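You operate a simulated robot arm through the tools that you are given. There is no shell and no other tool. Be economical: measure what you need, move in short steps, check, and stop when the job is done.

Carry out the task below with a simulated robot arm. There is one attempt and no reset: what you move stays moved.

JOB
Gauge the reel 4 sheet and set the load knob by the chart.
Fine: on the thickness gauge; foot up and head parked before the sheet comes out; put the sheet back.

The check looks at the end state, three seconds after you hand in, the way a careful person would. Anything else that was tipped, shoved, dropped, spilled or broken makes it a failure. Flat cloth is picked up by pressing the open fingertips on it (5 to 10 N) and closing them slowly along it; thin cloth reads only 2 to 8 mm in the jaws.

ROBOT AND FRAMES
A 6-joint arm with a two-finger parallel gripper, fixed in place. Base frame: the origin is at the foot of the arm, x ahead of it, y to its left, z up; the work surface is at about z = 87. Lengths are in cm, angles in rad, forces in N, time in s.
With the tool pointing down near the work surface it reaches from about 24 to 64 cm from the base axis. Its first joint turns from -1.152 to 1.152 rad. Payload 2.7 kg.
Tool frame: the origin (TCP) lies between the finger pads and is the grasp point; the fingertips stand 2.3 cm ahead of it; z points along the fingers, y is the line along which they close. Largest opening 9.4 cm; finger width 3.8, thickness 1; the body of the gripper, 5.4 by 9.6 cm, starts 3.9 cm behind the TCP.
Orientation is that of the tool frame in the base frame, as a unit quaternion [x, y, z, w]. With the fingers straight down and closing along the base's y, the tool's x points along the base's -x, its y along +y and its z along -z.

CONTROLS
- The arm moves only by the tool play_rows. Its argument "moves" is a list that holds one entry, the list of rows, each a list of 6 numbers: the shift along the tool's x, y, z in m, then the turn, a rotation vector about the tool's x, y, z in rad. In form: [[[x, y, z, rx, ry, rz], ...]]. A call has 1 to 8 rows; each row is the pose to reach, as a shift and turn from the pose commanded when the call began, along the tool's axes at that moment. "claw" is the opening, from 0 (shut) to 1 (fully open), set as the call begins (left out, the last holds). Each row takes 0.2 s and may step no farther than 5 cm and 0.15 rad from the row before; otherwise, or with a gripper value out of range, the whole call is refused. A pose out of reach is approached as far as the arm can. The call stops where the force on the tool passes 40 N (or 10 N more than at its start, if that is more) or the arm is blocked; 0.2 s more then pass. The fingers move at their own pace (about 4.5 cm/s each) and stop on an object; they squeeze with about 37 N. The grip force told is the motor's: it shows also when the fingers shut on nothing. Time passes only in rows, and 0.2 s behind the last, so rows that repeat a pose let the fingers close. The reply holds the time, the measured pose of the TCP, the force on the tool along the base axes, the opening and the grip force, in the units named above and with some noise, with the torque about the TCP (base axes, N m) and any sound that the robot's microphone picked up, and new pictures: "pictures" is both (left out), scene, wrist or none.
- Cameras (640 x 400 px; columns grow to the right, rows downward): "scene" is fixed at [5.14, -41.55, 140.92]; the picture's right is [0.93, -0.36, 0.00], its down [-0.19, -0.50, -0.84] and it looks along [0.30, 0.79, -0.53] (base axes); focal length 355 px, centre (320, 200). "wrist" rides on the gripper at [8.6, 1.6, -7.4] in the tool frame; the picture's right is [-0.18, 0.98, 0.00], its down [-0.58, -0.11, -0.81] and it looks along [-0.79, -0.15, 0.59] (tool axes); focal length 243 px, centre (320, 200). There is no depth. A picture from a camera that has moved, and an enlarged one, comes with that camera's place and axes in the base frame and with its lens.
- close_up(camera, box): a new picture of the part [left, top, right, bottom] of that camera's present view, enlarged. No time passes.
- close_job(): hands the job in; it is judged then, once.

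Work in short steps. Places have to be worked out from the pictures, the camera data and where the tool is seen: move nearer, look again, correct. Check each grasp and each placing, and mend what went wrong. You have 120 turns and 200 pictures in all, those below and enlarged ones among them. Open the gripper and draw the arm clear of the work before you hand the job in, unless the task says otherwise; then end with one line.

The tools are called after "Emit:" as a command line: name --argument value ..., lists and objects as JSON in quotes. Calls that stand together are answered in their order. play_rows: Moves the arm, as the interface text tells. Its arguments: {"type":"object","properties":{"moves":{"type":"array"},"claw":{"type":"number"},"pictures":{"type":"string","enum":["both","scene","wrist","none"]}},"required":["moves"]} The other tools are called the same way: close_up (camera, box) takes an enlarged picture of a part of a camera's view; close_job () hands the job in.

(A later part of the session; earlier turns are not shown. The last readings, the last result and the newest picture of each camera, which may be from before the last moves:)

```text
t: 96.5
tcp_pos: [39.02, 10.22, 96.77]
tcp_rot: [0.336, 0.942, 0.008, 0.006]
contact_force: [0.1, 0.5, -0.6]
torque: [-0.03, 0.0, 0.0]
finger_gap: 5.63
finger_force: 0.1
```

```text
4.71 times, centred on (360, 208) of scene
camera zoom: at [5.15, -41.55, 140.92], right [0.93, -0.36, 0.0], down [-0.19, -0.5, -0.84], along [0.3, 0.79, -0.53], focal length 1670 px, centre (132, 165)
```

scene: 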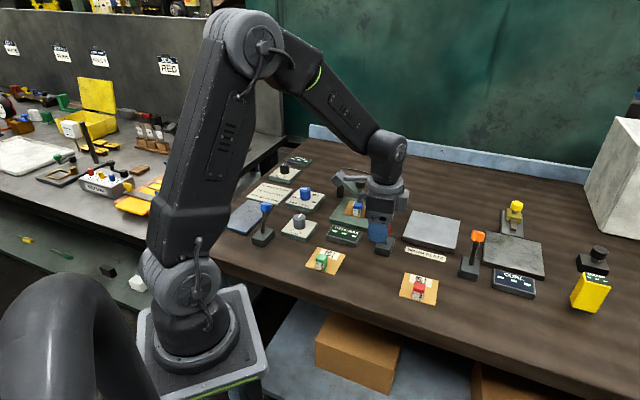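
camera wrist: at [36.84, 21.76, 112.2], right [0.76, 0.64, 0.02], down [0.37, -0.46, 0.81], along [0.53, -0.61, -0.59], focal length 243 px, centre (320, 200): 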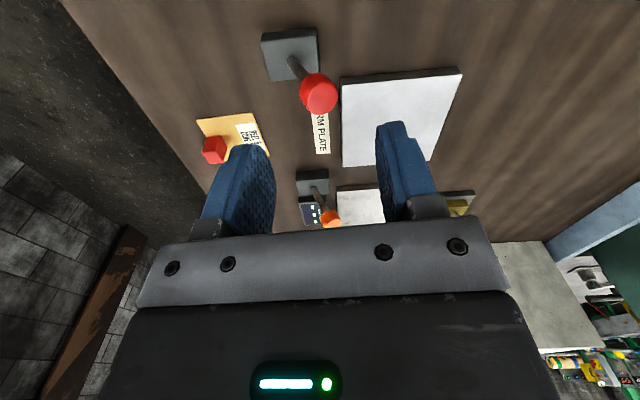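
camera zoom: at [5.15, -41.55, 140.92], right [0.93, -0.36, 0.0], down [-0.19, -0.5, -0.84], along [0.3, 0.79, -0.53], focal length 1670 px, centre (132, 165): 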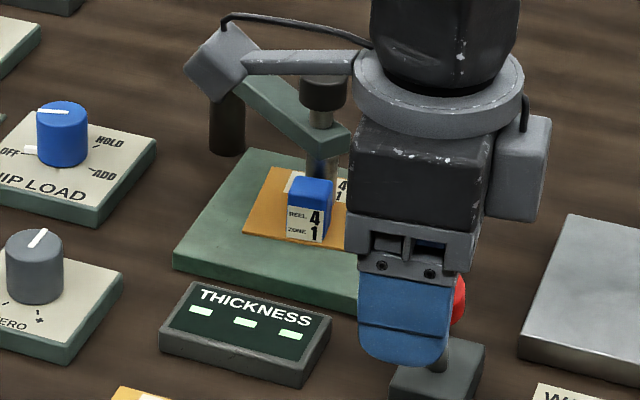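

Red does nothing even with the sheet in. Return it back (I'm already around it), then test a clockwise twist of the head knob, which I haven't really tested.

Emit:
play_rows --moves '[[[0, 0.02, 0, 0, 0, 0], [0, 0.035, 0, 0, 0, 0], [0, 0.047, 0, 0, 0, 0], [0, 0.058, 0, 0, 0, 0], [0, 0.068, 0, 0, 0, 0], [0, 0.078, 0, 0, 0, 0], [0, 0.066, 0, 0, 0, 0], [0, 0.066, -0.04, 0, 0, 0]]]' --pictures "wrist"

```text
t: 98.3
tcp_pos: [43.09, 15.41, 100.99]
tcp_rot: [0.338, 0.941, 0.008, 0.007]
contact_force: [-0.5, 0.0, -0.2]
torque: [0.03, -0.01, 0.02]
finger_gap: 5.63
finger_force: 0.1
camera wrist: at [37.17, 22.06, 108.32], right [0.77, 0.64, 0.02], down [0.37, -0.46, 0.81], along [0.53, -0.61, -0.59], focal length 243 px, centre (320, 200)
```

wrist: 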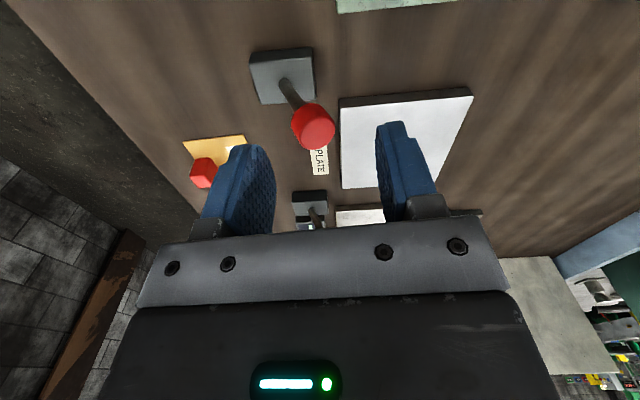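

Move over the head knob with current yaw, gripping slightly higher (above the arm) so I can twist freely clockwise.

Emit:
play_rows --moves '[[[0, 0, -0.035, 0, 0, 0], [0.025, 0.03, -0.04, 0, 0, 0], [0.05, 0.061, -0.04, 0, 0, 0], [0.075, 0.091, -0.04, 0, 0, 0], [0.083, 0.1, -0.03, 0, 0, 0], [0.083, 0.1, 0, 0, 0, 0]]]' --pictures "wrist"

```text
t: 99.7
tcp_pos: [43.16, 28.4, 101.21]
tcp_rot: [0.337, 0.942, 0.008, 0.007]
contact_force: [0.7, -0.6, 0.2]
torque: [-0.01, -0.02, 0.05]
finger_gap: 5.64
finger_force: 0.1
camera wrist: at [37.24, 35.19, 108.5], right [0.77, 0.64, 0.02], down [0.37, -0.46, 0.81], along [0.53, -0.61, -0.59], focal length 243 px, centre (320, 200)
```

wrist: 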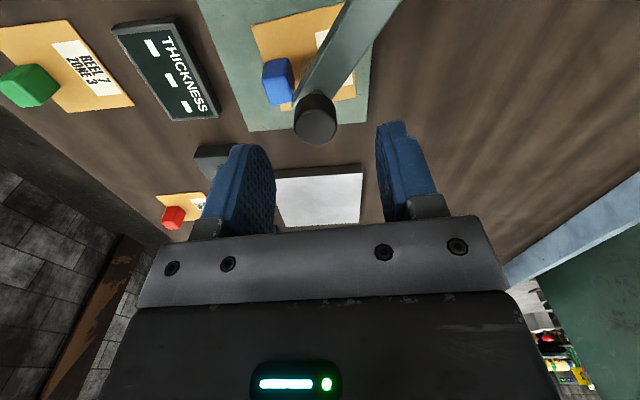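

Descend to TCP z≈97.3 and grip, then twist clockwise.

Emit:
play_rows --moves '[[[0, -0.001, 0.02, 0, 0, 0], [0, -0.001, 0.038, 0, 0, 0], [0, -0.001, 0.038, 0, 0, 0]]]' --pictures "none"

Emit:
play_rows --moves '[[[0, 0, 0, 0, 0, 0], [0, 0, 0, 0, 0, 0], [0, 0, 0, 0, 0, 0], [0, 0, 0, 0, 0, 0]]]' --claw 0.2 --pictures "none"

Emit:
play_rows --moves '[[[0, 0, 0, 0, 0, 0.14], [0, 0, 0, 0, 0, 0.28], [0, 0, 0, 0, 0, 0.42], [0, 0, 0, 0, 0, 0.56], [0, 0, 0, 0, 0, 0.7], [0, 0, 0, 0, 0, 0.84], [0, 0, 0, 0, 0, 0.98]]]' --pictures "wrist"

Emit:
close_up --camera "scene" --box '[320, 165, 400, 250]'

```text
t: 100.5
tcp_pos: [43.05, 28.44, 97.29]
tcp_rot: [0.338, 0.941, 0.008, 0.006]
contact_force: [0.8, 0.3, -0.7]
torque: [-0.01, 0.0, 0.01]
finger_gap: 5.63
finger_force: 0.0
```

```text
t: 101.5
tcp_pos: [42.98, 28.23, 97.24]
tcp_rot: [0.337, 0.941, 0.007, 0.005]
contact_force: [0.3, -3.5, -0.4]
torque: [-0.49, 0.36, 0.02]
finger_gap: 2.54
finger_force: 44.9
```

```text
t: 103.1
tcp_pos: [43.17, 28.39, 97.29]
tcp_rot: [0.74, 0.672, 0.012, 0.003]
contact_force: [12.1, 1.6, 3.6]
torque: [-0.28, 0.65, 0.31]
finger_gap: 2.51
finger_force: 45.1
camera wrist: at [45.34, 36.79, 104.89], right [0.96, -0.28, 0.02], down [-0.18, -0.58, 0.8], along [-0.21, -0.77, -0.6], focal length 243 px, centre (320, 200)
```

wrist: 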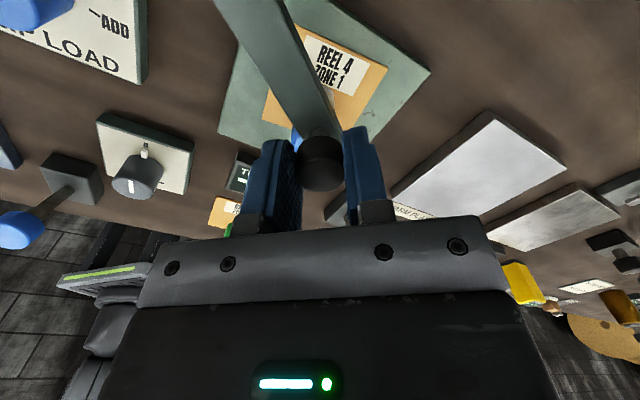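

```text
4.71 times, centred on (360, 208) of scene
camera zoom: at [5.18, -41.54, 140.92], right [0.93, -0.36, 0.0], down [-0.19, -0.5, -0.84], along [0.3, 0.79, -0.53], focal length 1670 px, centre (132, 165)
```

zoom: 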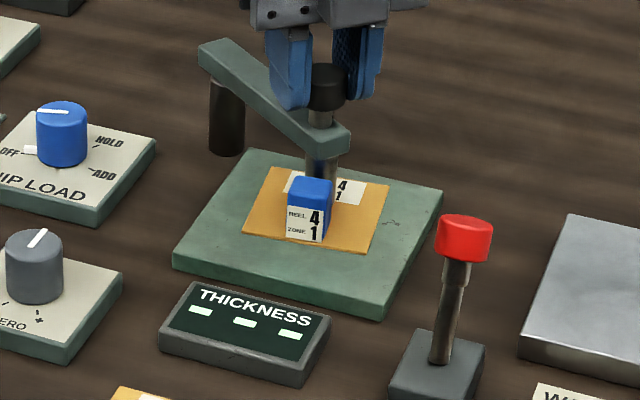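

Twist just slips; not a screw. Remaining option: the blue lever, which I only held ~2 s and never pushed to its stop. Release here and head there.

Emit:
play_rows --moves '[[[0, 0, 0, 0, 0, 0], [0, 0, 0, 0, 0, 0], [0, 0, -0.04, 0, 0, -0.14], [0, 0, -0.08, 0, 0, -0.28], [0, 0, -0.1, 0, 0, -0.42], [0, 0, -0.1, 0, 0, -0.56], [0, 0, -0.1, 0, 0, -0.7], [0, 0, -0.1, 0, 0, -0.84]]]' --claw 0.6 --pictures "none"

Emit:
close_up --camera "scene" --box '[320, 165, 400, 250]'

```text
t: 104.9
tcp_pos: [42.98, 28.24, 107.09]
tcp_rot: [0.4, 0.916, 0.008, 0.006]
contact_force: [0.0, 0.5, 0.0]
torque: [0.01, 0.02, -0.04]
finger_gap: 5.64
finger_force: 0.1
```

```text
4.71 times, centred on (360, 208) of scene
camera zoom: at [5.14, -41.55, 140.92], right [0.93, -0.36, 0.0], down [-0.19, -0.5, -0.84], along [0.3, 0.79, -0.53], focal length 1670 px, centre (132, 165)
```

zoom: 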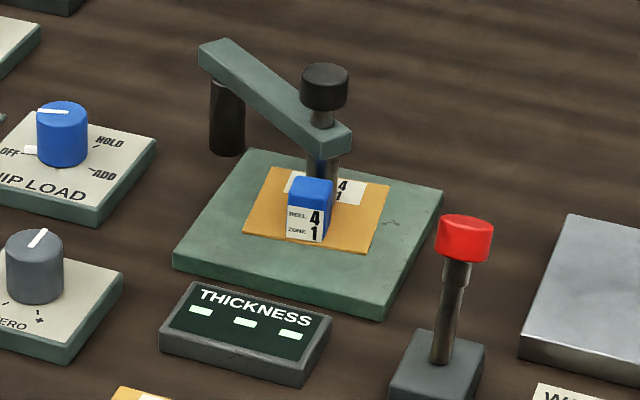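

Travel to the blue lever.

Emit:
play_rows --moves '[[[0.0257, -0.031, 0, 0, 0, -0.02], [0.0513, -0.062, 0, 0, 0, -0.05], [0.077, -0.093, 0, 0, 0, -0.08], [0.1027, -0.124, 0, 0, 0, -0.11], [0.1283, -0.155, 0, 0, 0, -0.138], [0.152, -0.184, 0, 0, 0, -0.138]]]' --pictures "none"

Emit:
play_rows --moves '[[[0, 0, 0, 0, 0.14, 0], [0, 0, 0, 0, 0.28, 0], [0, 0, 0, 0, 0.42, 0], [-0.008, 0.001, 0.03, 0, 0.42, 0], [-0.016, 0.001, 0.06, 0, 0.42, 0]]]' --pictures "wrist"

```text
t: 106.3
tcp_pos: [19.08, 26.91, 106.78]
tcp_rot: [0.337, 0.941, 0.007, 0.007]
contact_force: [-0.5, -0.3, -0.2]
torque: [0.0, 0.04, -0.01]
finger_gap: 5.65
finger_force: 0.0
```

```text
t: 107.5
tcp_pos: [20.32, 26.21, 100.82]
tcp_rot: [0.329, 0.922, 0.078, -0.189]
contact_force: [-0.1, 0.2, 0.1]
torque: [0.0, 0.01, 0.03]
finger_gap: 5.6
finger_force: 0.1
camera wrist: at [17.3, 30.52, 111.13], right [0.76, 0.65, -0.05], down [0.58, -0.64, 0.5], along [0.29, -0.41, -0.86], focal length 243 px, centre (320, 200)
```

wrist: 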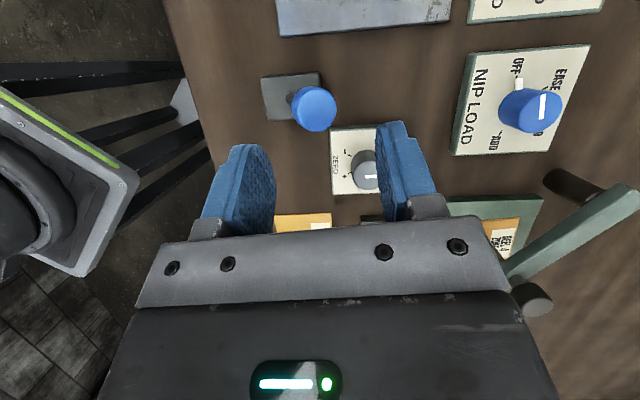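

Now align around the blue knob and descend.

Emit:
play_rows --moves '[[[0.004, 0, 0.016, 0, 0, 0], [0.009, 0, 0.034, 0, 0, 0], [0.009, 0, 0.048, 0, 0, 0]]]' --pictures "wrist"

Emit:
play_rows --moves '[[[0, -0.015, 0, 0, 0, 0], [0, -0.024, 0, 0, 0, 0], [0, -0.033, 0, 0, 0, 0], [0, -0.042, 0, 0, 0, 0], [0, -0.05, 0, 0, 0, 0], [0, -0.06, 0, 0, 0, 0], [0, -0.068, 0, 0, 0, 0], [0, -0.074, 0, 0, 0, 0]]]' --pictures "wrist"

Emit:
close_up --camera "scene" --box '[320, 165, 400, 250]'

```text
t: 108.3
tcp_pos: [18.38, 27.95, 96.68]
tcp_rot: [0.329, 0.922, 0.078, -0.19]
contact_force: [0.5, 0.3, 0.3]
torque: [-0.03, -0.02, 0.01]
finger_gap: 5.66
finger_force: 0.0
camera wrist: at [15.25, 32.25, 107.08], right [0.76, 0.65, -0.06], down [0.59, -0.64, 0.5], along [0.29, -0.41, -0.86], focal length 243 px, centre (320, 200)
```

wrist: 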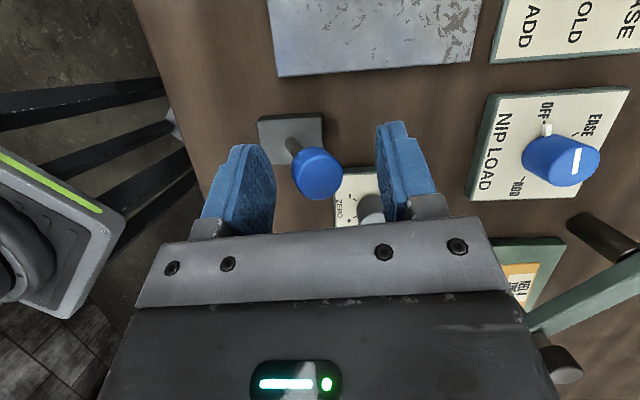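

```text
t: 110.1
tcp_pos: [13.87, 22.28, 96.77]
tcp_rot: [0.329, 0.922, 0.081, -0.188]
contact_force: [8.9, 18.6, -0.3]
torque: [0.3, -0.3, 0.18]
finger_gap: 6.47
finger_force: 10.1
camera wrist: at [10.72, 26.67, 106.99], right [0.76, 0.65, -0.05], down [0.58, -0.64, 0.5], along [0.3, -0.41, -0.86], focal length 243 px, centre (320, 200)
```

wrist: 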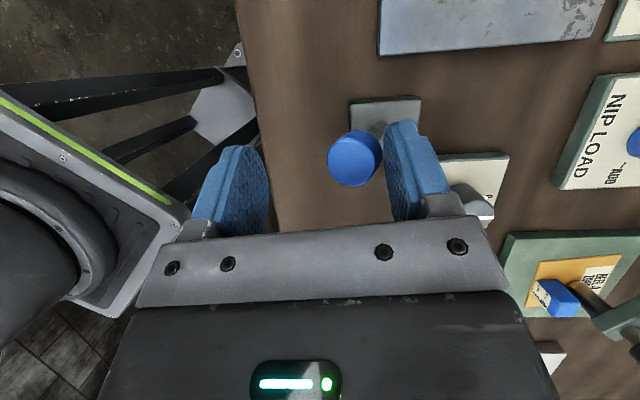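

```text
4.71 times, centred on (360, 208) of scene
camera zoom: at [5.17, -41.5, 140.93], right [0.93, -0.36, 0.0], down [-0.19, -0.5, -0.84], along [0.3, 0.79, -0.54], focal length 1670 px, centre (132, 165)
```

zoom: 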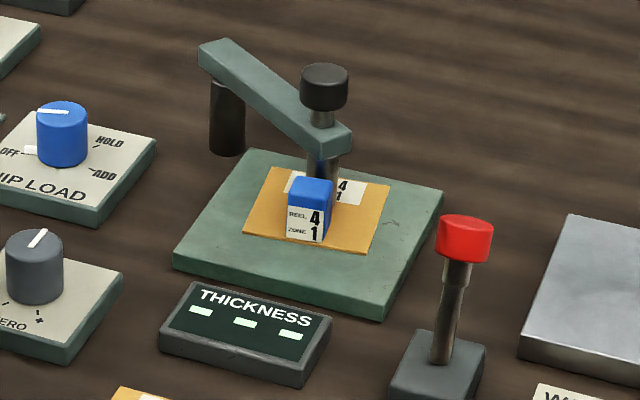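

Nothing from blue at its stop either. Look at the whole bench for whatever blue changed.

Emit:
close_up --camera "scene" --box '[200, 130, 440, 280]'

Emit:
close_up --camera "scene" --box '[380, 170, 640, 330]'

Emit:
close_up --camera "wrist" --box '[360, 0, 640, 180]'

```text
2.67 times, centred on (320, 205) of scene
camera zoom: at [5.17, -41.5, 140.93], right [0.93, -0.36, 0.0], down [-0.19, -0.5, -0.84], along [0.3, 0.79, -0.54], focal length 946 px, centre (320, 187)
```

zoom: 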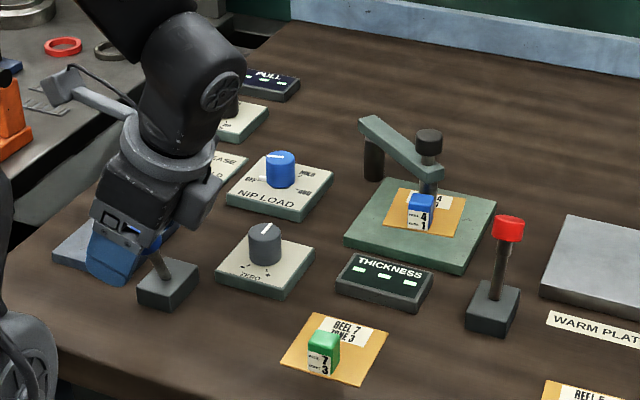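

```text
2.46 times, centred on (510, 250) of scene
camera zoom: at [5.17, -41.5, 140.93], right [0.93, -0.36, 0.0], down [-0.19, -0.5, -0.84], along [0.3, 0.79, -0.54], focal length 874 px, centre (-148, 77)
```

zoom: 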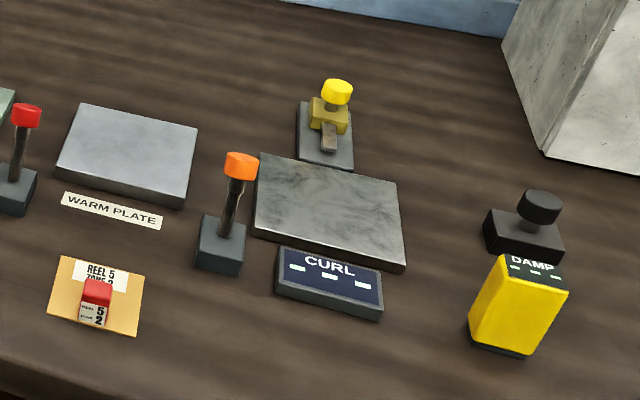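

```text
2.22 times, centred on (500, 90) of wrist
camera zoom: at [10.72, 26.67, 106.99], right [0.76, 0.65, -0.05], down [0.58, -0.64, 0.5], along [0.3, -0.41, -0.86], focal length 539 px, centre (-80, 444)
```

zoom: 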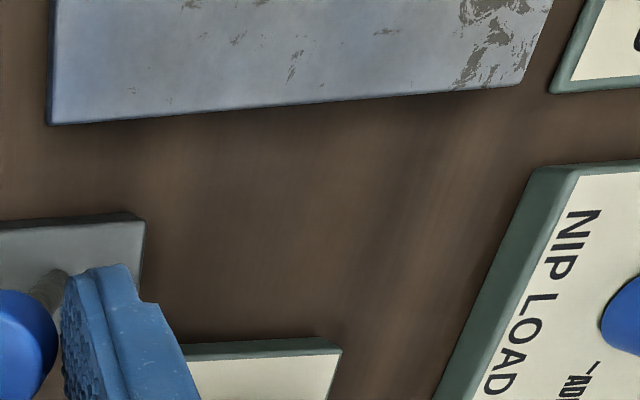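

Nothing visible. Leave blue forward for the moment and also throw red, to test the combination. Lift and untilt.

Emit:
play_rows --moves '[[[0, 0.015, 0, 0, 0, 0], [0.016, 0.015, -0.037, 0, 0, 0], [0.033, 0.015, -0.073, 0, 0, 0], [0.041, 0.015, -0.091, 0, -0.14, 0], [0.041, 0.03, -0.091, 0, -0.28, 0], [0.041, 0.06, -0.091, 0, -0.42, 0]]]' --pictures "none"

```text
t: 111.5
tcp_pos: [18.56, 26.09, 106.72]
tcp_rot: [0.338, 0.941, 0.007, 0.007]
contact_force: [0.6, -0.8, -0.3]
torque: [0.02, -0.01, 0.0]
finger_gap: 5.66
finger_force: 0.1
out of reach, approached as far as the arm can: row 6
```

Emit:
play_rows --moves '[[[-0.037, 0.01, 0, 0, 0, 0], [-0.074, 0.02, 0, 0, 0, 0], [-0.111, 0.03, 0, 0, 0, 0], [-0.147, 0.04, 0, 0, 0, 0], [-0.184, 0.05, 0, 0, 0, 0], [-0.221, 0.06, 0, 0, 0, 0], [-0.258, 0.07, 0, 0, 0, 0], [-0.258, 0.07, 0.03, 0, 0, 0]]]' --pictures "wrist"

Emit:
close_up --camera "scene" --box '[320, 165, 400, 250]'

```text
t: 113.3
tcp_pos: [43.06, 15.12, 104.09]
tcp_rot: [0.338, 0.941, 0.008, 0.007]
contact_force: [-1.4, 0.0, -1.1]
torque: [-0.03, 0.02, 0.0]
finger_gap: 5.65
finger_force: 0.2
camera wrist: at [37.13, 21.78, 111.52], right [0.77, 0.64, 0.02], down [0.36, -0.46, 0.81], along [0.53, -0.61, -0.59], focal length 243 px, centre (320, 200)
```

wrist: 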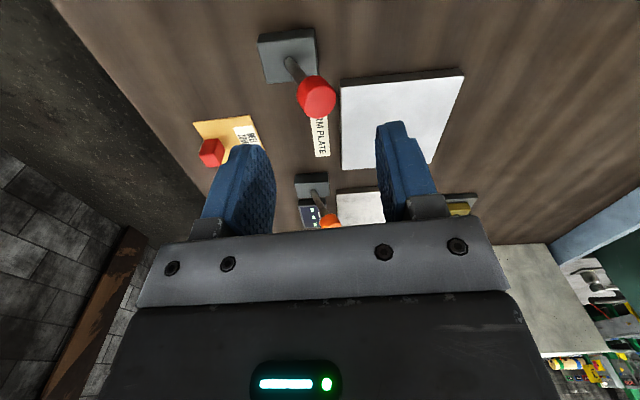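

```text
4.71 times, centred on (360, 208) of scene
camera zoom: at [5.15, -41.55, 140.92], right [0.93, -0.36, 0.0], down [-0.19, -0.5, -0.84], along [0.3, 0.79, -0.53], focal length 1670 px, centre (132, 165)
```

zoom: 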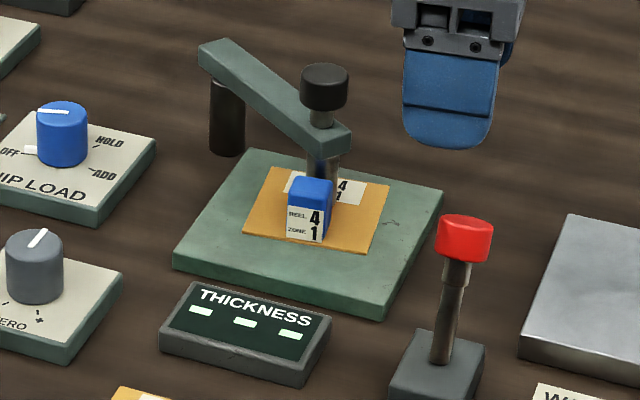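

Throw red forward now (blue also forward).

Emit:
play_rows --moves '[[[0, 0, 0.035, 0, 0, 0], [0, 0, 0.072, 0, 0, 0], [0, -0.012, 0.072, 0, 0, 0], [0, -0.022, 0.072, 0, 0, 0], [0, -0.032, 0.072, 0, 0, 0], [0, -0.042, 0.072, 0, 0, 0], [0, -0.052, 0.072, 0, 0, 0], [0, -0.062, 0.072, 0, 0, 0]]]' --pictures "none"

Emit:
play_rows --moves '[[[0, 0, 0, 0, 0, 0], [0, 0, 0, 0, 0, 0], [0, 0, 0, 0, 0, 0], [0, 0, 0, 0, 0, 0]]]' --pictures "none"

Emit:
close_up --camera "scene" --box '[320, 165, 400, 250]'

```text
t: 115.1
tcp_pos: [39.25, 10.27, 96.86]
tcp_rot: [0.338, 0.941, 0.008, 0.007]
contact_force: [-0.1, -0.4, 0.4]
torque: [-0.01, 0.01, -0.03]
finger_gap: 5.64
finger_force: 0.0
```

```text
t: 116.1
tcp_pos: [39.24, 10.38, 96.73]
tcp_rot: [0.338, 0.941, 0.008, 0.007]
contact_force: [-0.5, 1.1, 0.0]
torque: [-0.01, 0.0, 0.02]
finger_gap: 5.64
finger_force: 0.2
```

```text
4.71 times, centred on (360, 208) of scene
camera zoom: at [5.14, -41.55, 140.92], right [0.93, -0.36, 0.0], down [-0.19, -0.5, -0.84], along [0.3, 0.79, -0.53], focal length 1670 px, centre (132, 165)
```

zoom: 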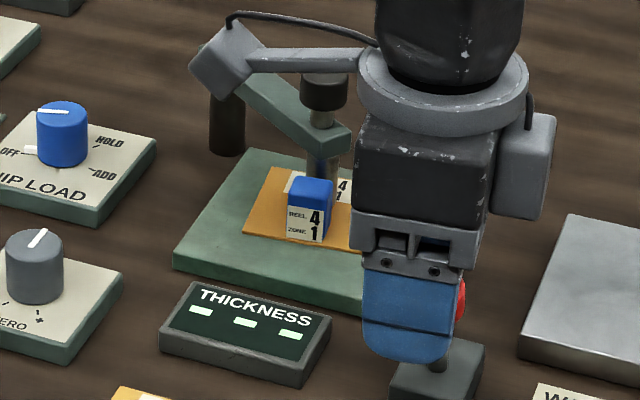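

No effect. I'll go grip the head knob once more; with both levers forward I'll test firm stop pressure and a downward press, then park if nothing.

Emit:
play_rows --moves '[[[0, 0.005, -0.045, 0, 0, 0], [0, 0.01, -0.085, 0, 0, 0.05], [0.02, 0.045, -0.085, 0, 0, 0.15], [0.04, 0.08, -0.085, 0, 0, 0.25], [0.062, 0.12, -0.085, 0, 0, 0.36], [0.084, 0.16, -0.085, 0, 0, 0.46], [0.084, 0.164, -0.04, 0, 0, 0.555], [0.084, 0.164, -0.002, 0, 0, 0.555]]]' --pictures "wrist"

```text
t: 117.9
tcp_pos: [43.21, 28.39, 97.05]
tcp_rot: [0.583, 0.812, 0.01, 0.005]
contact_force: [0.9, -0.7, -0.1]
torque: [-0.01, 0.01, 0.0]
finger_gap: 5.66
finger_force: 0.1
camera wrist: at [41.65, 37.13, 104.68], right [0.99, 0.14, 0.02], down [0.07, -0.59, 0.8], along [0.12, -0.79, -0.6], focal length 243 px, centre (320, 200)
```

wrist: 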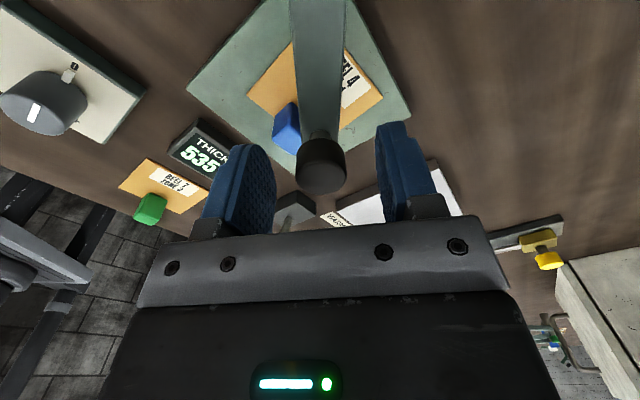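

The display now reads 535! Check the gauge closely.

Emit:
close_up --camera "scene" --box '[320, 165, 400, 250]'

Emit:
close_up --camera "scene" --box '[250, 180, 330, 250]'

```text
4.71 times, centred on (360, 208) of scene
camera zoom: at [5.15, -41.54, 140.92], right [0.93, -0.36, 0.0], down [-0.19, -0.5, -0.84], along [0.3, 0.79, -0.53], focal length 1670 px, centre (132, 165)
```

zoom: 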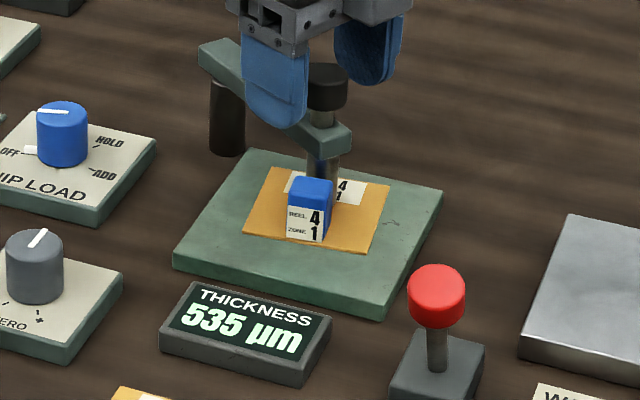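

```text
5.71 times, centred on (290, 215) of scene
camera zoom: at [5.15, -41.54, 140.92], right [0.93, -0.36, 0.0], down [-0.19, -0.5, -0.84], along [0.3, 0.79, -0.53], focal length 2028 px, centre (491, 114)
```

zoom: 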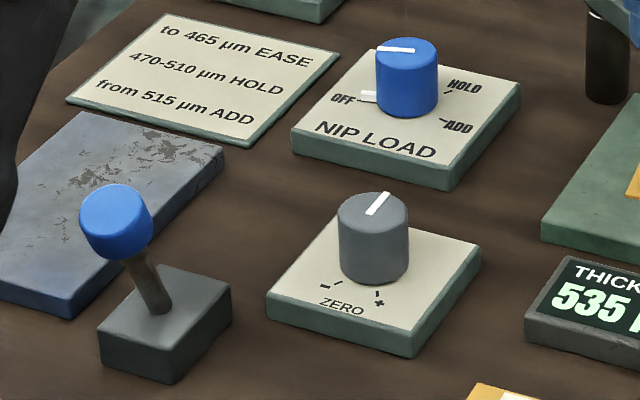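

535 µm → "from 515 ADD". (The reading simply takes a few seconds to settle.) Now raise the foot: return to the red lever.

Emit:
play_rows --moves '[[[0, 0, -0.045, 0, 0, 0], [0, 0, -0.085, 0, 0, 0], [-0.03, -0.017, -0.085, 0, 0, -0.11], [-0.061, -0.035, -0.085, 0, 0, -0.22], [-0.092, -0.052, -0.085, 0, 0, -0.33], [-0.123, -0.07, -0.085, 0, 0, -0.44], [-0.154, -0.087, -0.085, 0, 0, -0.555], [-0.154, -0.087, -0.045, 0, 0, -0.555]]]' --pictures "wrist"

```text
t: 119.7
tcp_pos: [39.8, 10.79, 101.49]
tcp_rot: [0.338, 0.941, 0.008, 0.007]
contact_force: [0.1, -0.2, -0.5]
torque: [-0.01, -0.03, -0.02]
finger_gap: 5.64
finger_force: 0.1
camera wrist: at [33.91, 17.55, 108.87], right [0.77, 0.64, 0.02], down [0.36, -0.46, 0.81], along [0.53, -0.61, -0.59], focal length 243 px, centre (320, 200)
```

wrist: 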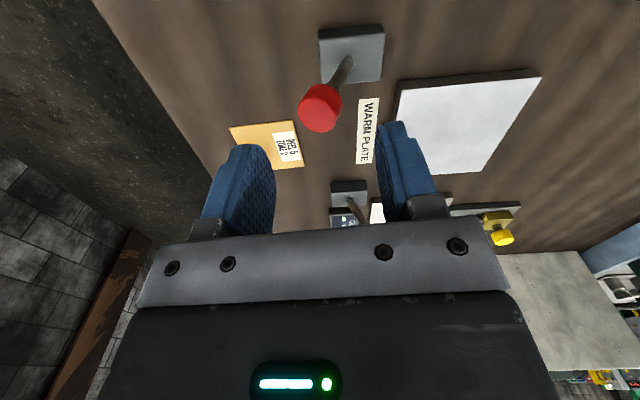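

Centred. Descend and push red back to "up"; check the display.

Emit:
play_rows --moves '[[[0, 0, 0.045, 0, 0, 0], [0, 0.02, 0.045, 0, 0, 0], [0, 0.035, 0.045, 0, 0, 0], [0, 0.048, 0.045, 0, 0, 0], [0, 0.06, 0.045, 0, 0, 0], [0, 0.068, 0.045, 0, 0, 0], [0, 0.055, 0.045, 0, 0, 0], [0, 0.055, 0, 0, 0, 0]]]' --pictures "none"

Emit:
close_up --camera "scene" --box '[320, 165, 400, 250]'

```text
t: 121.5
tcp_pos: [43.29, 15.13, 101.41]
tcp_rot: [0.337, 0.941, 0.008, 0.006]
contact_force: [0.8, -0.2, 0.7]
torque: [0.0, -0.05, 0.02]
finger_gap: 5.66
finger_force: 0.1
```

```text
4.71 times, centred on (360, 208) of scene
camera zoom: at [5.14, -41.55, 140.92], right [0.93, -0.36, 0.0], down [-0.19, -0.5, -0.84], along [0.3, 0.79, -0.53], focal length 1670 px, centre (132, 165)
```

zoom: 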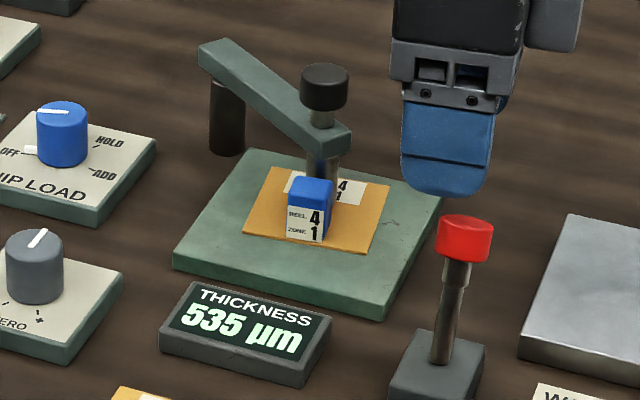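

Reading persists with red back; maybe it lags, or blue is the foot lever with a long settle. Move toward the head knob and look again.

Emit:
play_rows --moves '[[[0, 0, -0.035, 0, 0, 0], [0.02, 0.025, -0.035, 0, 0, 0.14], [0.04, 0.05, -0.035, 0, 0, 0.28], [0.06, 0.075, -0.035, 0, 0, 0.42], [0.083, 0.1, -0.035, 0, 0, 0.555], [0.083, 0.1, -0.035, 0, 0, 0.555], [0.083, 0.1, -0.035, 0, 0, 0.555], [0.083, 0.1, -0.01, 0, 0, 0.555]]]' --pictures "none"

Emit:
close_up --camera "scene" --box '[335, 170, 385, 240]'

Emit:
close_up --camera "wrist" --box '[160, 0, 480, 200]'

```text
t: 123.3
tcp_pos: [43.0, 28.23, 102.7]
tcp_rot: [0.583, 0.813, 0.009, 0.004]
contact_force: [0.7, -0.2, -0.7]
torque: [0.0, -0.02, -0.02]
finger_gap: 5.64
finger_force: 0.0
```

```text
5.71 times, centred on (360, 205) of scene
camera zoom: at [5.15, -41.55, 140.92], right [0.93, -0.36, 0.0], down [-0.19, -0.5, -0.84], along [0.3, 0.79, -0.53], focal length 2028 px, centre (91, 171)
```

zoom: 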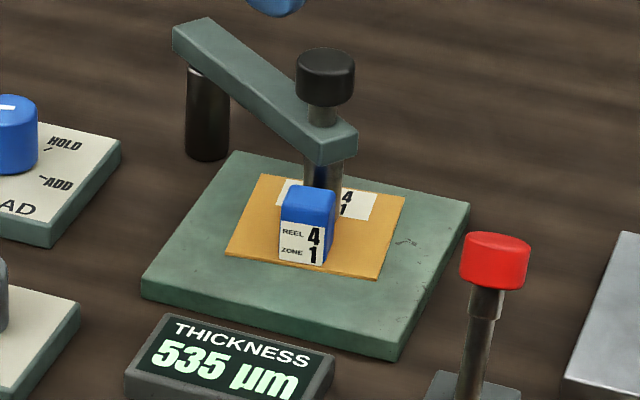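

```text
2.00 times, centred on (320, 100) of wrist
camera zoom: at [41.49, 36.94, 110.24], right [0.99, 0.14, 0.02], down [0.07, -0.59, 0.8], along [0.12, -0.79, -0.6], focal length 485 px, centre (320, 400)
```

zoom: 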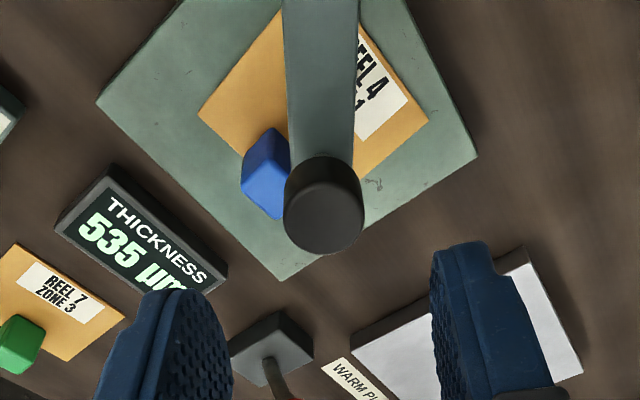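

The display holds its last value, so I can't tell which lever drives the foot; put blue back before parking to be certain the foot is up. Travel to blue.

Emit:
play_rows --moves '[[[0.009, -0.033, -0.02, 0, 0, -0.08], [0.019, -0.066, -0.043, 0, 0, -0.16], [0.028, -0.099, -0.043, 0, 0, -0.24], [0.037, -0.133, -0.043, 0, 0, -0.32], [0.046, -0.166, -0.043, 0, 0, -0.4], [0.056, -0.199, -0.043, 0, 0, -0.48], [0.065, -0.23, -0.043, 0, 0, -0.555], [0.065, -0.23, -0.043, 0, 0, -0.555]]]' --pictures "none"

Emit:
play_rows --moves '[[[0, 0, 0, 0, 0.14, 0], [0, -0.017, 0, 0, 0.28, 0], [0.003, -0.034, 0, 0, 0.42, 0], [0.008, -0.048, 0, 0, 0.42, 0], [0.008, -0.048, 0.034, 0, 0.42, 0], [0.008, -0.048, 0.06, 0, 0.42, 0]]]' --pictures "wrist"

```text
t: 125.1
tcp_pos: [19.2, 26.96, 106.6]
tcp_rot: [0.337, 0.941, 0.007, 0.006]
contact_force: [0.9, -0.5, -0.5]
torque: [-0.03, -0.05, 0.02]
finger_gap: 5.64
finger_force: 0.0
```

```text
t: 126.5
tcp_pos: [15.74, 23.8, 100.49]
tcp_rot: [0.329, 0.922, 0.077, -0.19]
contact_force: [-0.3, -0.4, -0.8]
torque: [-0.04, -0.01, 0.01]
finger_gap: 5.63
finger_force: 0.1
camera wrist: at [12.77, 28.19, 110.84], right [0.76, 0.65, -0.05], down [0.58, -0.64, 0.5], along [0.29, -0.41, -0.86], focal length 243 px, centre (320, 200)
```

wrist: 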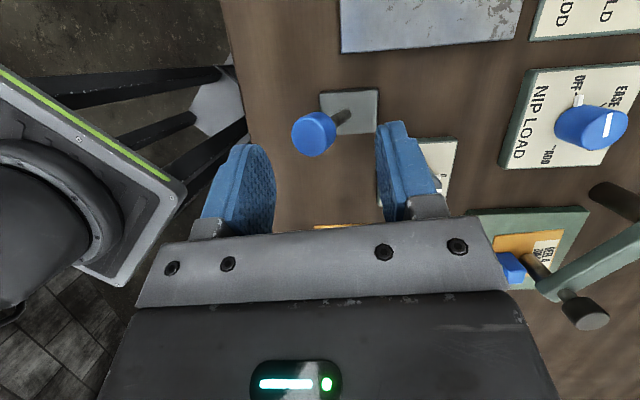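

Centred on the blue knob. Descend and push it back to its original position, then back off.

Emit:
play_rows --moves '[[[-0.002, -0.002, 0.02, 0, 0, 0], [-0.002, -0.002, 0.039, 0, 0, 0], [-0.002, 0.018, 0.039, 0, 0, 0], [-0.002, 0.033, 0.039, 0, 0, 0], [-0.002, 0.046, 0.039, 0, 0, 0], [-0.002, 0.057, 0.039, 0, 0, 0], [-0.002, 0.066, 0.039, 0, 0, 0], [-0.002, 0.07, 0.039, 0, 0, 0]]]' --pictures "wrist"

```text
t: 128.3
tcp_pos: [18.77, 29.81, 96.79]
tcp_rot: [0.329, 0.922, 0.071, -0.193]
contact_force: [-19.5, -27.3, 6.8]
torque: [-0.81, 0.55, -0.22]
finger_gap: 7.14
finger_force: 16.3
camera wrist: at [15.89, 34.23, 107.02], right [0.75, 0.65, -0.07], down [0.59, -0.63, 0.5], along [0.28, -0.42, -0.86], focal length 243 px, centre (320, 200)
```

wrist: 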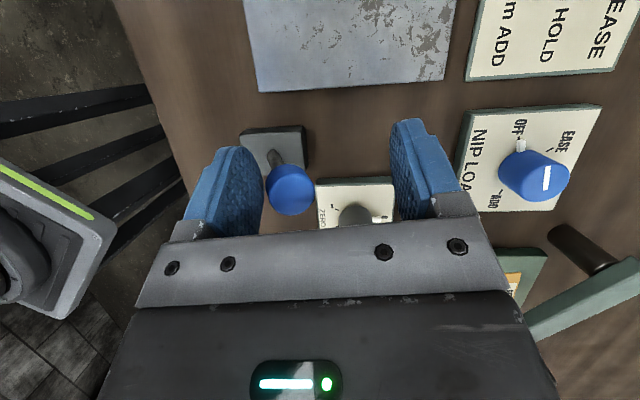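

Blue is back at its stop. Lift off, level the tool, and move over to the nearby NIP LOAD knob (≈(30.6,37.6)) with yaw 0.

Emit:
play_rows --moves '[[[0, -0.02, 0, 0, 0, 0], [0.016, -0.02, -0.037, 0, 0, 0], [0.033, -0.02, -0.073, 0, 0, 0], [0.041, -0.02, -0.091, 0, -0.14, 0], [0.041, -0.005, -0.091, 0, -0.28, 0], [0.041, 0.02, -0.091, 0, -0.41, 0]]]' --pictures "none"

Emit:
play_rows --moves '[[[-0.008, 0.02, 0, 0, 0, -0.137], [-0.016, 0.045, 0, 0, 0, -0.274], [-0.024, 0.07, 0, 0, 0, -0.411], [-0.032, 0.095, 0.02, 0, 0, -0.548], [-0.04, 0.11, 0.04, 0, 0, -0.685], [-0.04, 0.11, 0.04, 0, 0, -0.685]]]' --pictures "wrist"

Emit:
close_up --camera "wrist" --box '[230, 0, 430, 190]'

```text
t: 129.7
tcp_pos: [20.94, 31.24, 107.07]
tcp_rot: [0.338, 0.941, 0.009, 0.003]
contact_force: [0.2, 0.0, -1.1]
torque: [0.0, 0.0, 0.04]
finger_gap: 5.64
finger_force: 0.0
out of reach, approached as far as the arm can: row 6
```

```text
t: 131.1
tcp_pos: [31.12, 37.04, 103.33]
tcp_rot: [0.002, 1.0, 0.008, 0.006]
contact_force: [-0.7, 0.6, -0.2]
torque: [0.01, -0.02, -0.02]
finger_gap: 5.64
finger_force: 0.1
camera wrist: at [22.3, 38.74, 110.63], right [0.19, 0.98, 0.02], down [0.57, -0.12, 0.81], along [0.8, -0.14, -0.59], focal length 243 px, centre (320, 200)
```

wrist: 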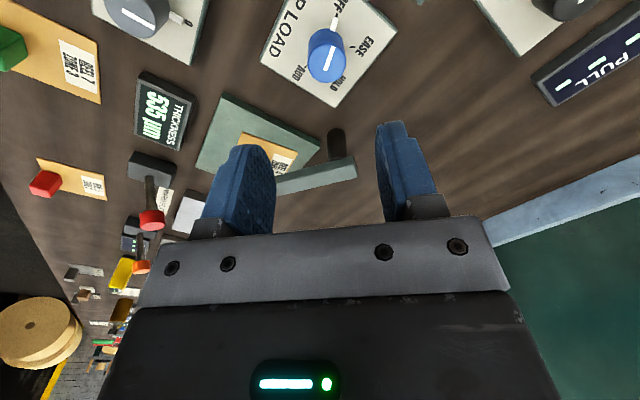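

```text
2.11 times, centred on (330, 95) of wrist
camera zoom: at [22.3, 38.74, 110.63], right [0.19, 0.98, 0.02], down [0.57, -0.12, 0.81], along [0.8, -0.14, -0.59], focal length 511 px, centre (299, 421)
```

zoom: 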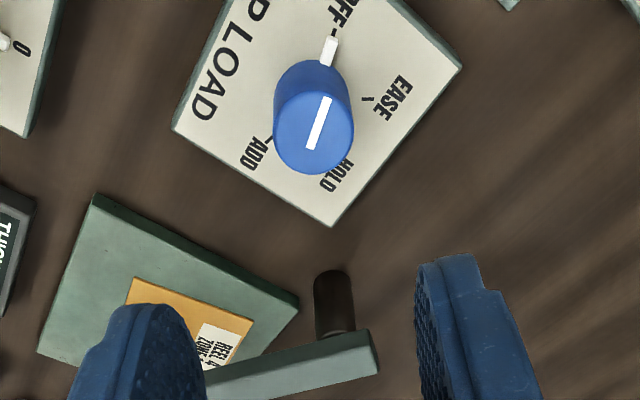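

Knob indicator points to OFF (~159°); EASE ~87°, HOLD ~15°, ADD ~−57°, so clockwise 216°. Knob centre ≈(30.9,37.9), top ≈91.8. Descend around it.

Emit:
play_rows --moves '[[[0.0025, 0.009, 0.03, 0, 0, 0], [0.0025, 0.009, 0.065, 0, 0, 0], [0.0025, 0.009, 0.1, 0, 0, 0], [0.0025, 0.009, 0.112, 0, 0, 0]]]' --pictures "wrist"

```text
t: 132.1
tcp_pos: [31.14, 38.33, 91.94]
tcp_rot: [0.002, 1.0, 0.008, 0.005]
contact_force: [0.0, 0.0, 0.2]
torque: [0.02, -0.02, -0.01]
finger_gap: 5.64
finger_force: 0.1
camera wrist: at [22.23, 39.95, 99.32], right [0.19, 0.98, 0.02], down [0.57, -0.12, 0.81], along [0.8, -0.14, -0.59], focal length 243 px, centre (320, 200)
```

wrist: 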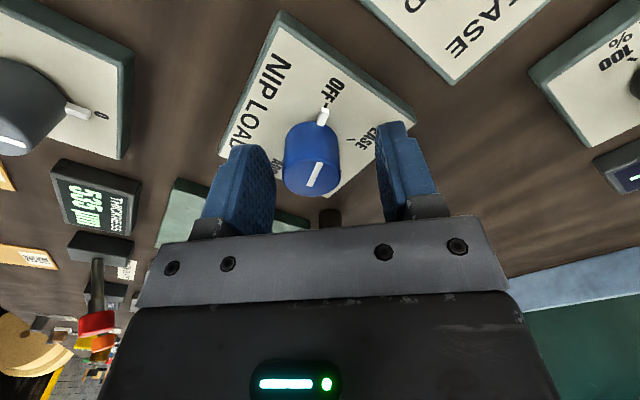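

Small centring adjust, close, and rotate clockwise 108° in batched steps.

Emit:
play_rows --moves '[[[0.003, -0.003, 0, 0, 0, 0], [0.003, -0.003, 0, 0, 0, 0], [0.003, -0.003, 0, 0, 0, 0], [0.003, -0.003, 0, 0, 0, 0], [0.003, -0.003, 0, 0, 0, 0]]]' --claw 0.2 --pictures "none"

Emit:
play_rows --moves '[[[0, 0, 0, 0, 0, 0.145], [0, 0, 0, 0, 0, 0.29], [0, 0, 0, 0, 0, 0.435], [0, 0, 0, 0, 0, 0.58], [0, 0, 0, 0, 0, 0.725], [0, 0, 0, 0, 0, 0.87], [0, 0, 0, 0, 0, 1.015], [0, 0, 0, 0, 0, 1.16]]]' --pictures "wrist"

```text
t: 133.3
tcp_pos: [30.79, 37.82, 92.07]
tcp_rot: [0.003, 1.0, 0.006, 0.004]
contact_force: [3.3, -26.4, 4.1]
torque: [-0.9, -0.46, -0.17]
finger_gap: 2.97
finger_force: 45.1
```

```text
t: 134.8
tcp_pos: [30.83, 38.3, 92.04]
tcp_rot: [0.419, 0.908, 0.016, 0.005]
contact_force: [8.2, 4.9, -6.4]
torque: [-0.01, 0.65, 0.09]
finger_gap: 3.0
finger_force: 45.2
stopped in row 7: the force on the tool passed its limit at 43 N (the readings are from after the stop); the commanded pose is now the measured one
camera wrist: at [26.3, 45.83, 99.56], right [0.87, 0.5, 0.03], down [0.28, -0.53, 0.8], along [0.41, -0.68, -0.6], focal length 243 px, centre (320, 200)
```

wrist: 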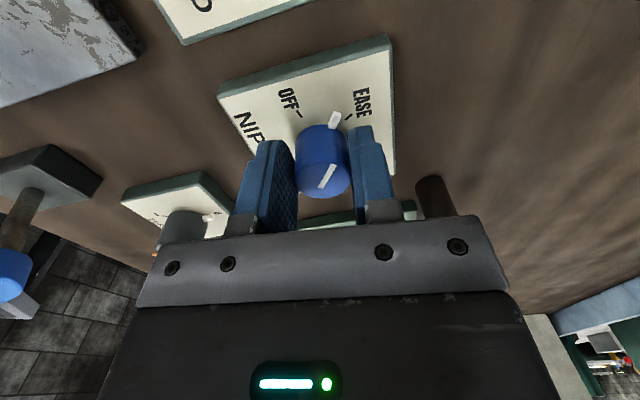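

Knob turns (now near EASE); the stop was only side load from slight off-centre. Continue rotating.

Emit:
play_rows --moves '[[[0, 0, 0, 0, 0, 0.12], [0, 0, 0, 0, 0, 0.24], [0, 0, 0, 0, 0, 0.36], [0, 0, 0, 0, 0, 0.48], [0, 0, 0, 0, 0, 0.6]]]' --pictures "none"

Emit:
play_rows --moves '[[[0, 0, 0, 0, 0, 0.12], [0, 0, 0, 0, 0, 0.24], [0, 0, 0, 0, 0, 0.36], [0, 0, 0, 0, 0, 0.48], [0, 0, 0, 0, 0, 0.6]]]' --pictures "wrist"

```text
t: 135.6
tcp_pos: [31.16, 38.41, 92.2]
tcp_rot: [0.565, 0.825, 0.02, 0.004]
contact_force: [9.0, 6.3, -7.0]
torque: [-0.29, 0.32, 0.09]
finger_gap: 2.98
finger_force: 45.0
stopped in row 4: the force on the tool passed its limit at 41 N (the readings are from after the stop); the commanded pose is now the measured one
```

```text
t: 136.4
tcp_pos: [31.48, 38.42, 92.13]
tcp_rot: [0.71, 0.704, 0.024, -0.001]
contact_force: [9.4, 3.6, -6.3]
torque: [-0.13, 0.38, 0.09]
finger_gap: 2.95
finger_force: 44.9
stopped in row 4: the force on the tool passed its limit at 42 N (the readings are from after the stop); the commanded pose is now the measured one
camera wrist: at [32.72, 46.81, 99.9], right [0.98, -0.19, 0.03], down [-0.14, -0.61, 0.78], along [-0.14, -0.77, -0.62], focal length 243 px, centre (320, 200)
```

wrist: 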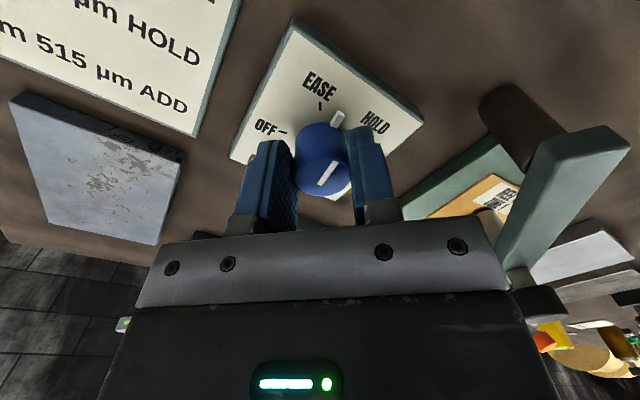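

Side load keeps building because I'm off-centre and slightly tilted. The dial is now just past EASE. Open, correct tilt and centring, rotate back for a fresh grip.

Emit:
play_rows --moves '[[[0, 0, 0, 0, 0, 0], [0, 0, 0, 0, 0, 0], [0, 0, 0, 0, 0, 0], [-0.0047, -0.0048, 0, 0.033, -0.035, 0]]]' --claw 0.6 --pictures "none"

Emit:
play_rows --moves '[[[0, 0, 0, 0, 0, -0.14], [0, 0, 0, 0, 0, -0.28], [0, 0, 0, 0, 0, -0.42], [0, 0, 0, 0, 0, -0.56], [0, 0, 0, 0, 0, -0.7], [0, 0, 0, 0, 0, -0.84], [0, 0, 0, 0, 0, -0.98], [0, 0, 0, 0, 0, -1.12]]]' --pictures "none"

Emit:
play_rows --moves '[[[0, 0, 0, 0, 0, -0.14], [0, 0, 0, 0, 0, -0.28], [0, 0, 0, 0, 0, -0.42], [0, 0, 0, 0, 0, -0.56], [0, 0, 0, 0, 0, -0.7]]]' --pictures "wrist"

```text
t: 137.4
tcp_pos: [30.78, 37.85, 92.21]
tcp_rot: [0.71, 0.704, -0.001, 0.0]
contact_force: [0.5, -0.3, -0.4]
torque: [0.0, 0.02, -0.03]
finger_gap: 5.61
finger_force: 0.0
```

```text
t: 139.2
tcp_pos: [30.84, 37.82, 92.21]
tcp_rot: [0.226, 0.974, -0.001, -0.001]
contact_force: [0.3, -0.3, 0.2]
torque: [0.04, -0.01, -0.01]
finger_gap: 5.63
finger_force: 0.1
```

```text
t: 140.4
tcp_pos: [30.69, 37.79, 92.07]
tcp_rot: [-0.121, 0.993, 0.0, -0.001]
contact_force: [0.1, -0.3, -0.5]
torque: [0.0, 0.0, -0.04]
finger_gap: 5.61
finger_force: 0.0
camera wrist: at [21.88, 37.45, 99.55], right [-0.06, 1.0, 0.0], down [0.59, 0.03, 0.81], along [0.8, 0.05, -0.59], focal length 243 px, centre (320, 200)
```

wrist: 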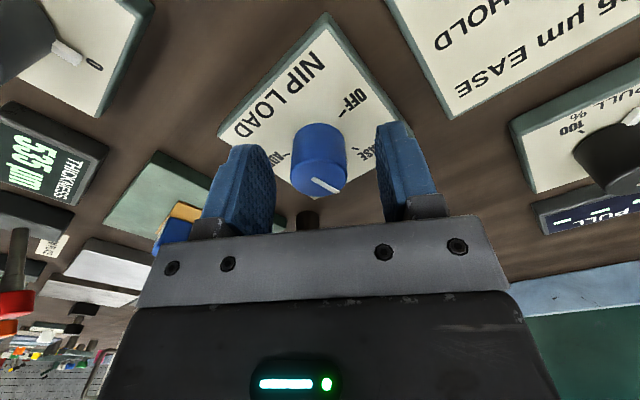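

Well centred now. Grip and rotate clockwise ~1.96 rad.

Emit:
play_rows --moves '[[[0, 0, 0, 0, 0, 0], [0, 0, 0, 0, 0, 0], [0, 0, 0, 0, 0, 0], [0, 0, 0, 0, 0, 0]]]' --claw 0.2 --pictures "none"

Emit:
play_rows --moves '[[[0, 0, 0, 0, 0, 0.14], [0, 0, 0, 0, 0, 0.28], [0, 0, 0, 0, 0, 0.42], [0, 0, 0, 0, 0, 0.56], [0, 0, 0, 0, 0, 0.7], [0, 0, 0, 0, 0, 0.84], [0, 0, 0, 0, 0, 0.98]]]' --pictures "none"

Emit:
play_rows --moves '[[[0, 0, 0, 0, 0, 0.14], [0, 0, 0, 0, 0, 0.28], [0, 0, 0, 0, 0, 0.42], [0, 0, 0, 0, 0, 0.56], [0, 0, 0, 0, 0, 0.7]]]' --pictures "wrist"

Emit:
close_up --camera "scene" --box '[270, 170, 350, 230]'

```text
t: 141.4
tcp_pos: [30.9, 37.67, 92.21]
tcp_rot: [-0.119, 0.993, -0.002, -0.002]
contact_force: [5.4, -19.5, 5.0]
torque: [-0.33, 0.32, -0.14]
finger_gap: 2.91
finger_force: 44.9
```

```text
t: 142.9
tcp_pos: [30.97, 38.17, 92.23]
tcp_rot: [0.305, 0.952, 0.005, 0.002]
contact_force: [6.6, 7.8, -6.7]
torque: [-0.07, 0.5, 0.06]
finger_gap: 2.93
finger_force: 44.6
stopped in row 7: the force on the tool passed its limit at 42 N (the readings are from after the stop); the commanded pose is now the measured one
```

```text
t: 143.8
tcp_pos: [31.1, 38.26, 92.29]
tcp_rot: [0.502, 0.865, 0.01, 0.001]
contact_force: [5.8, 6.5, -5.2]
torque: [-0.34, 0.21, 0.03]
finger_gap: 2.93
finger_force: 44.7
stopped in row 4: the force on the tool passed its limit at 41 N (the readings are from after the stop); the commanded pose is now the measured one
camera wrist: at [28.02, 46.63, 99.66], right [0.95, 0.33, 0.02], down [0.18, -0.57, 0.8], along [0.27, -0.75, -0.6], focal length 243 px, centre (320, 200)
```

wrist: 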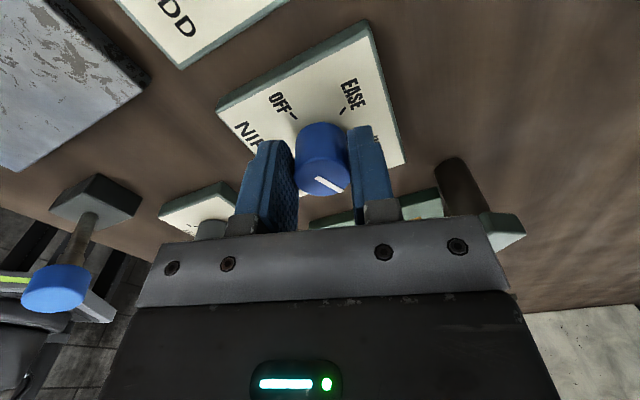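

```text
6.67 times, centred on (310, 200) of scene
camera zoom: at [5.17, -41.52, 140.93], right [0.93, -0.36, 0.0], down [-0.19, -0.5, -0.84], along [0.3, 0.79, -0.54], focal length 2366 px, centre (387, 200)
```

zoom: 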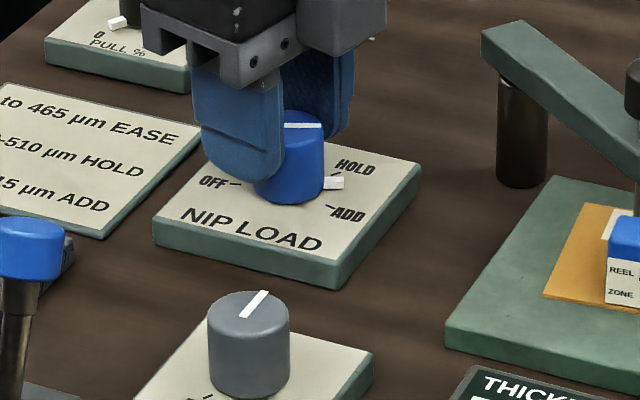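

Pointer is now between HOLD and ADD; about 0.7 rad to go. Continue in two short turns.

Emit:
play_rows --moves '[[[0, 0, 0, 0, 0, 0.12], [0, 0, 0, 0, 0, 0.24], [0, 0, 0, 0, 0, 0.35]]]' --pictures "none"

Emit:
play_rows --moves '[[[0, 0, 0, 0, 0, 0.12], [0, 0, 0, 0, 0, 0.24], [0, 0, 0, 0, 0, 0.33]]]' --pictures "none"

Emit:
close_up --camera "scene" --box '[270, 170, 350, 230]'

```text
t: 144.6
tcp_pos: [31.37, 38.5, 92.14]
tcp_rot: [0.646, 0.763, 0.011, 0.001]
contact_force: [32.6, 15.1, -19.3]
torque: [-0.86, 0.2, 0.23]
finger_gap: 2.92
finger_force: 45.6
```

```text
t: 145.1
tcp_pos: [31.4, 38.39, 92.2]
tcp_rot: [0.699, 0.715, 0.015, -0.001]
contact_force: [10.4, 5.6, -6.7]
torque: [-0.24, 0.31, 0.06]
finger_gap: 2.9
finger_force: 44.2
stopped in row 2: the force on the tool passed its limit at 52 N (the readings are from after the stop); the commanded pose is now the measured one
```

```text
6.67 times, centred on (310, 200) of scene
camera zoom: at [5.18, -41.52, 140.93], right [0.93, -0.36, 0.0], down [-0.19, -0.5, -0.84], along [0.3, 0.79, -0.54], focal length 2366 px, centre (387, 200)
```

zoom: 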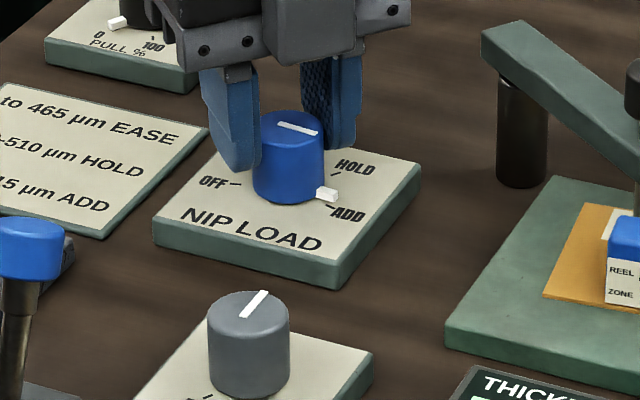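

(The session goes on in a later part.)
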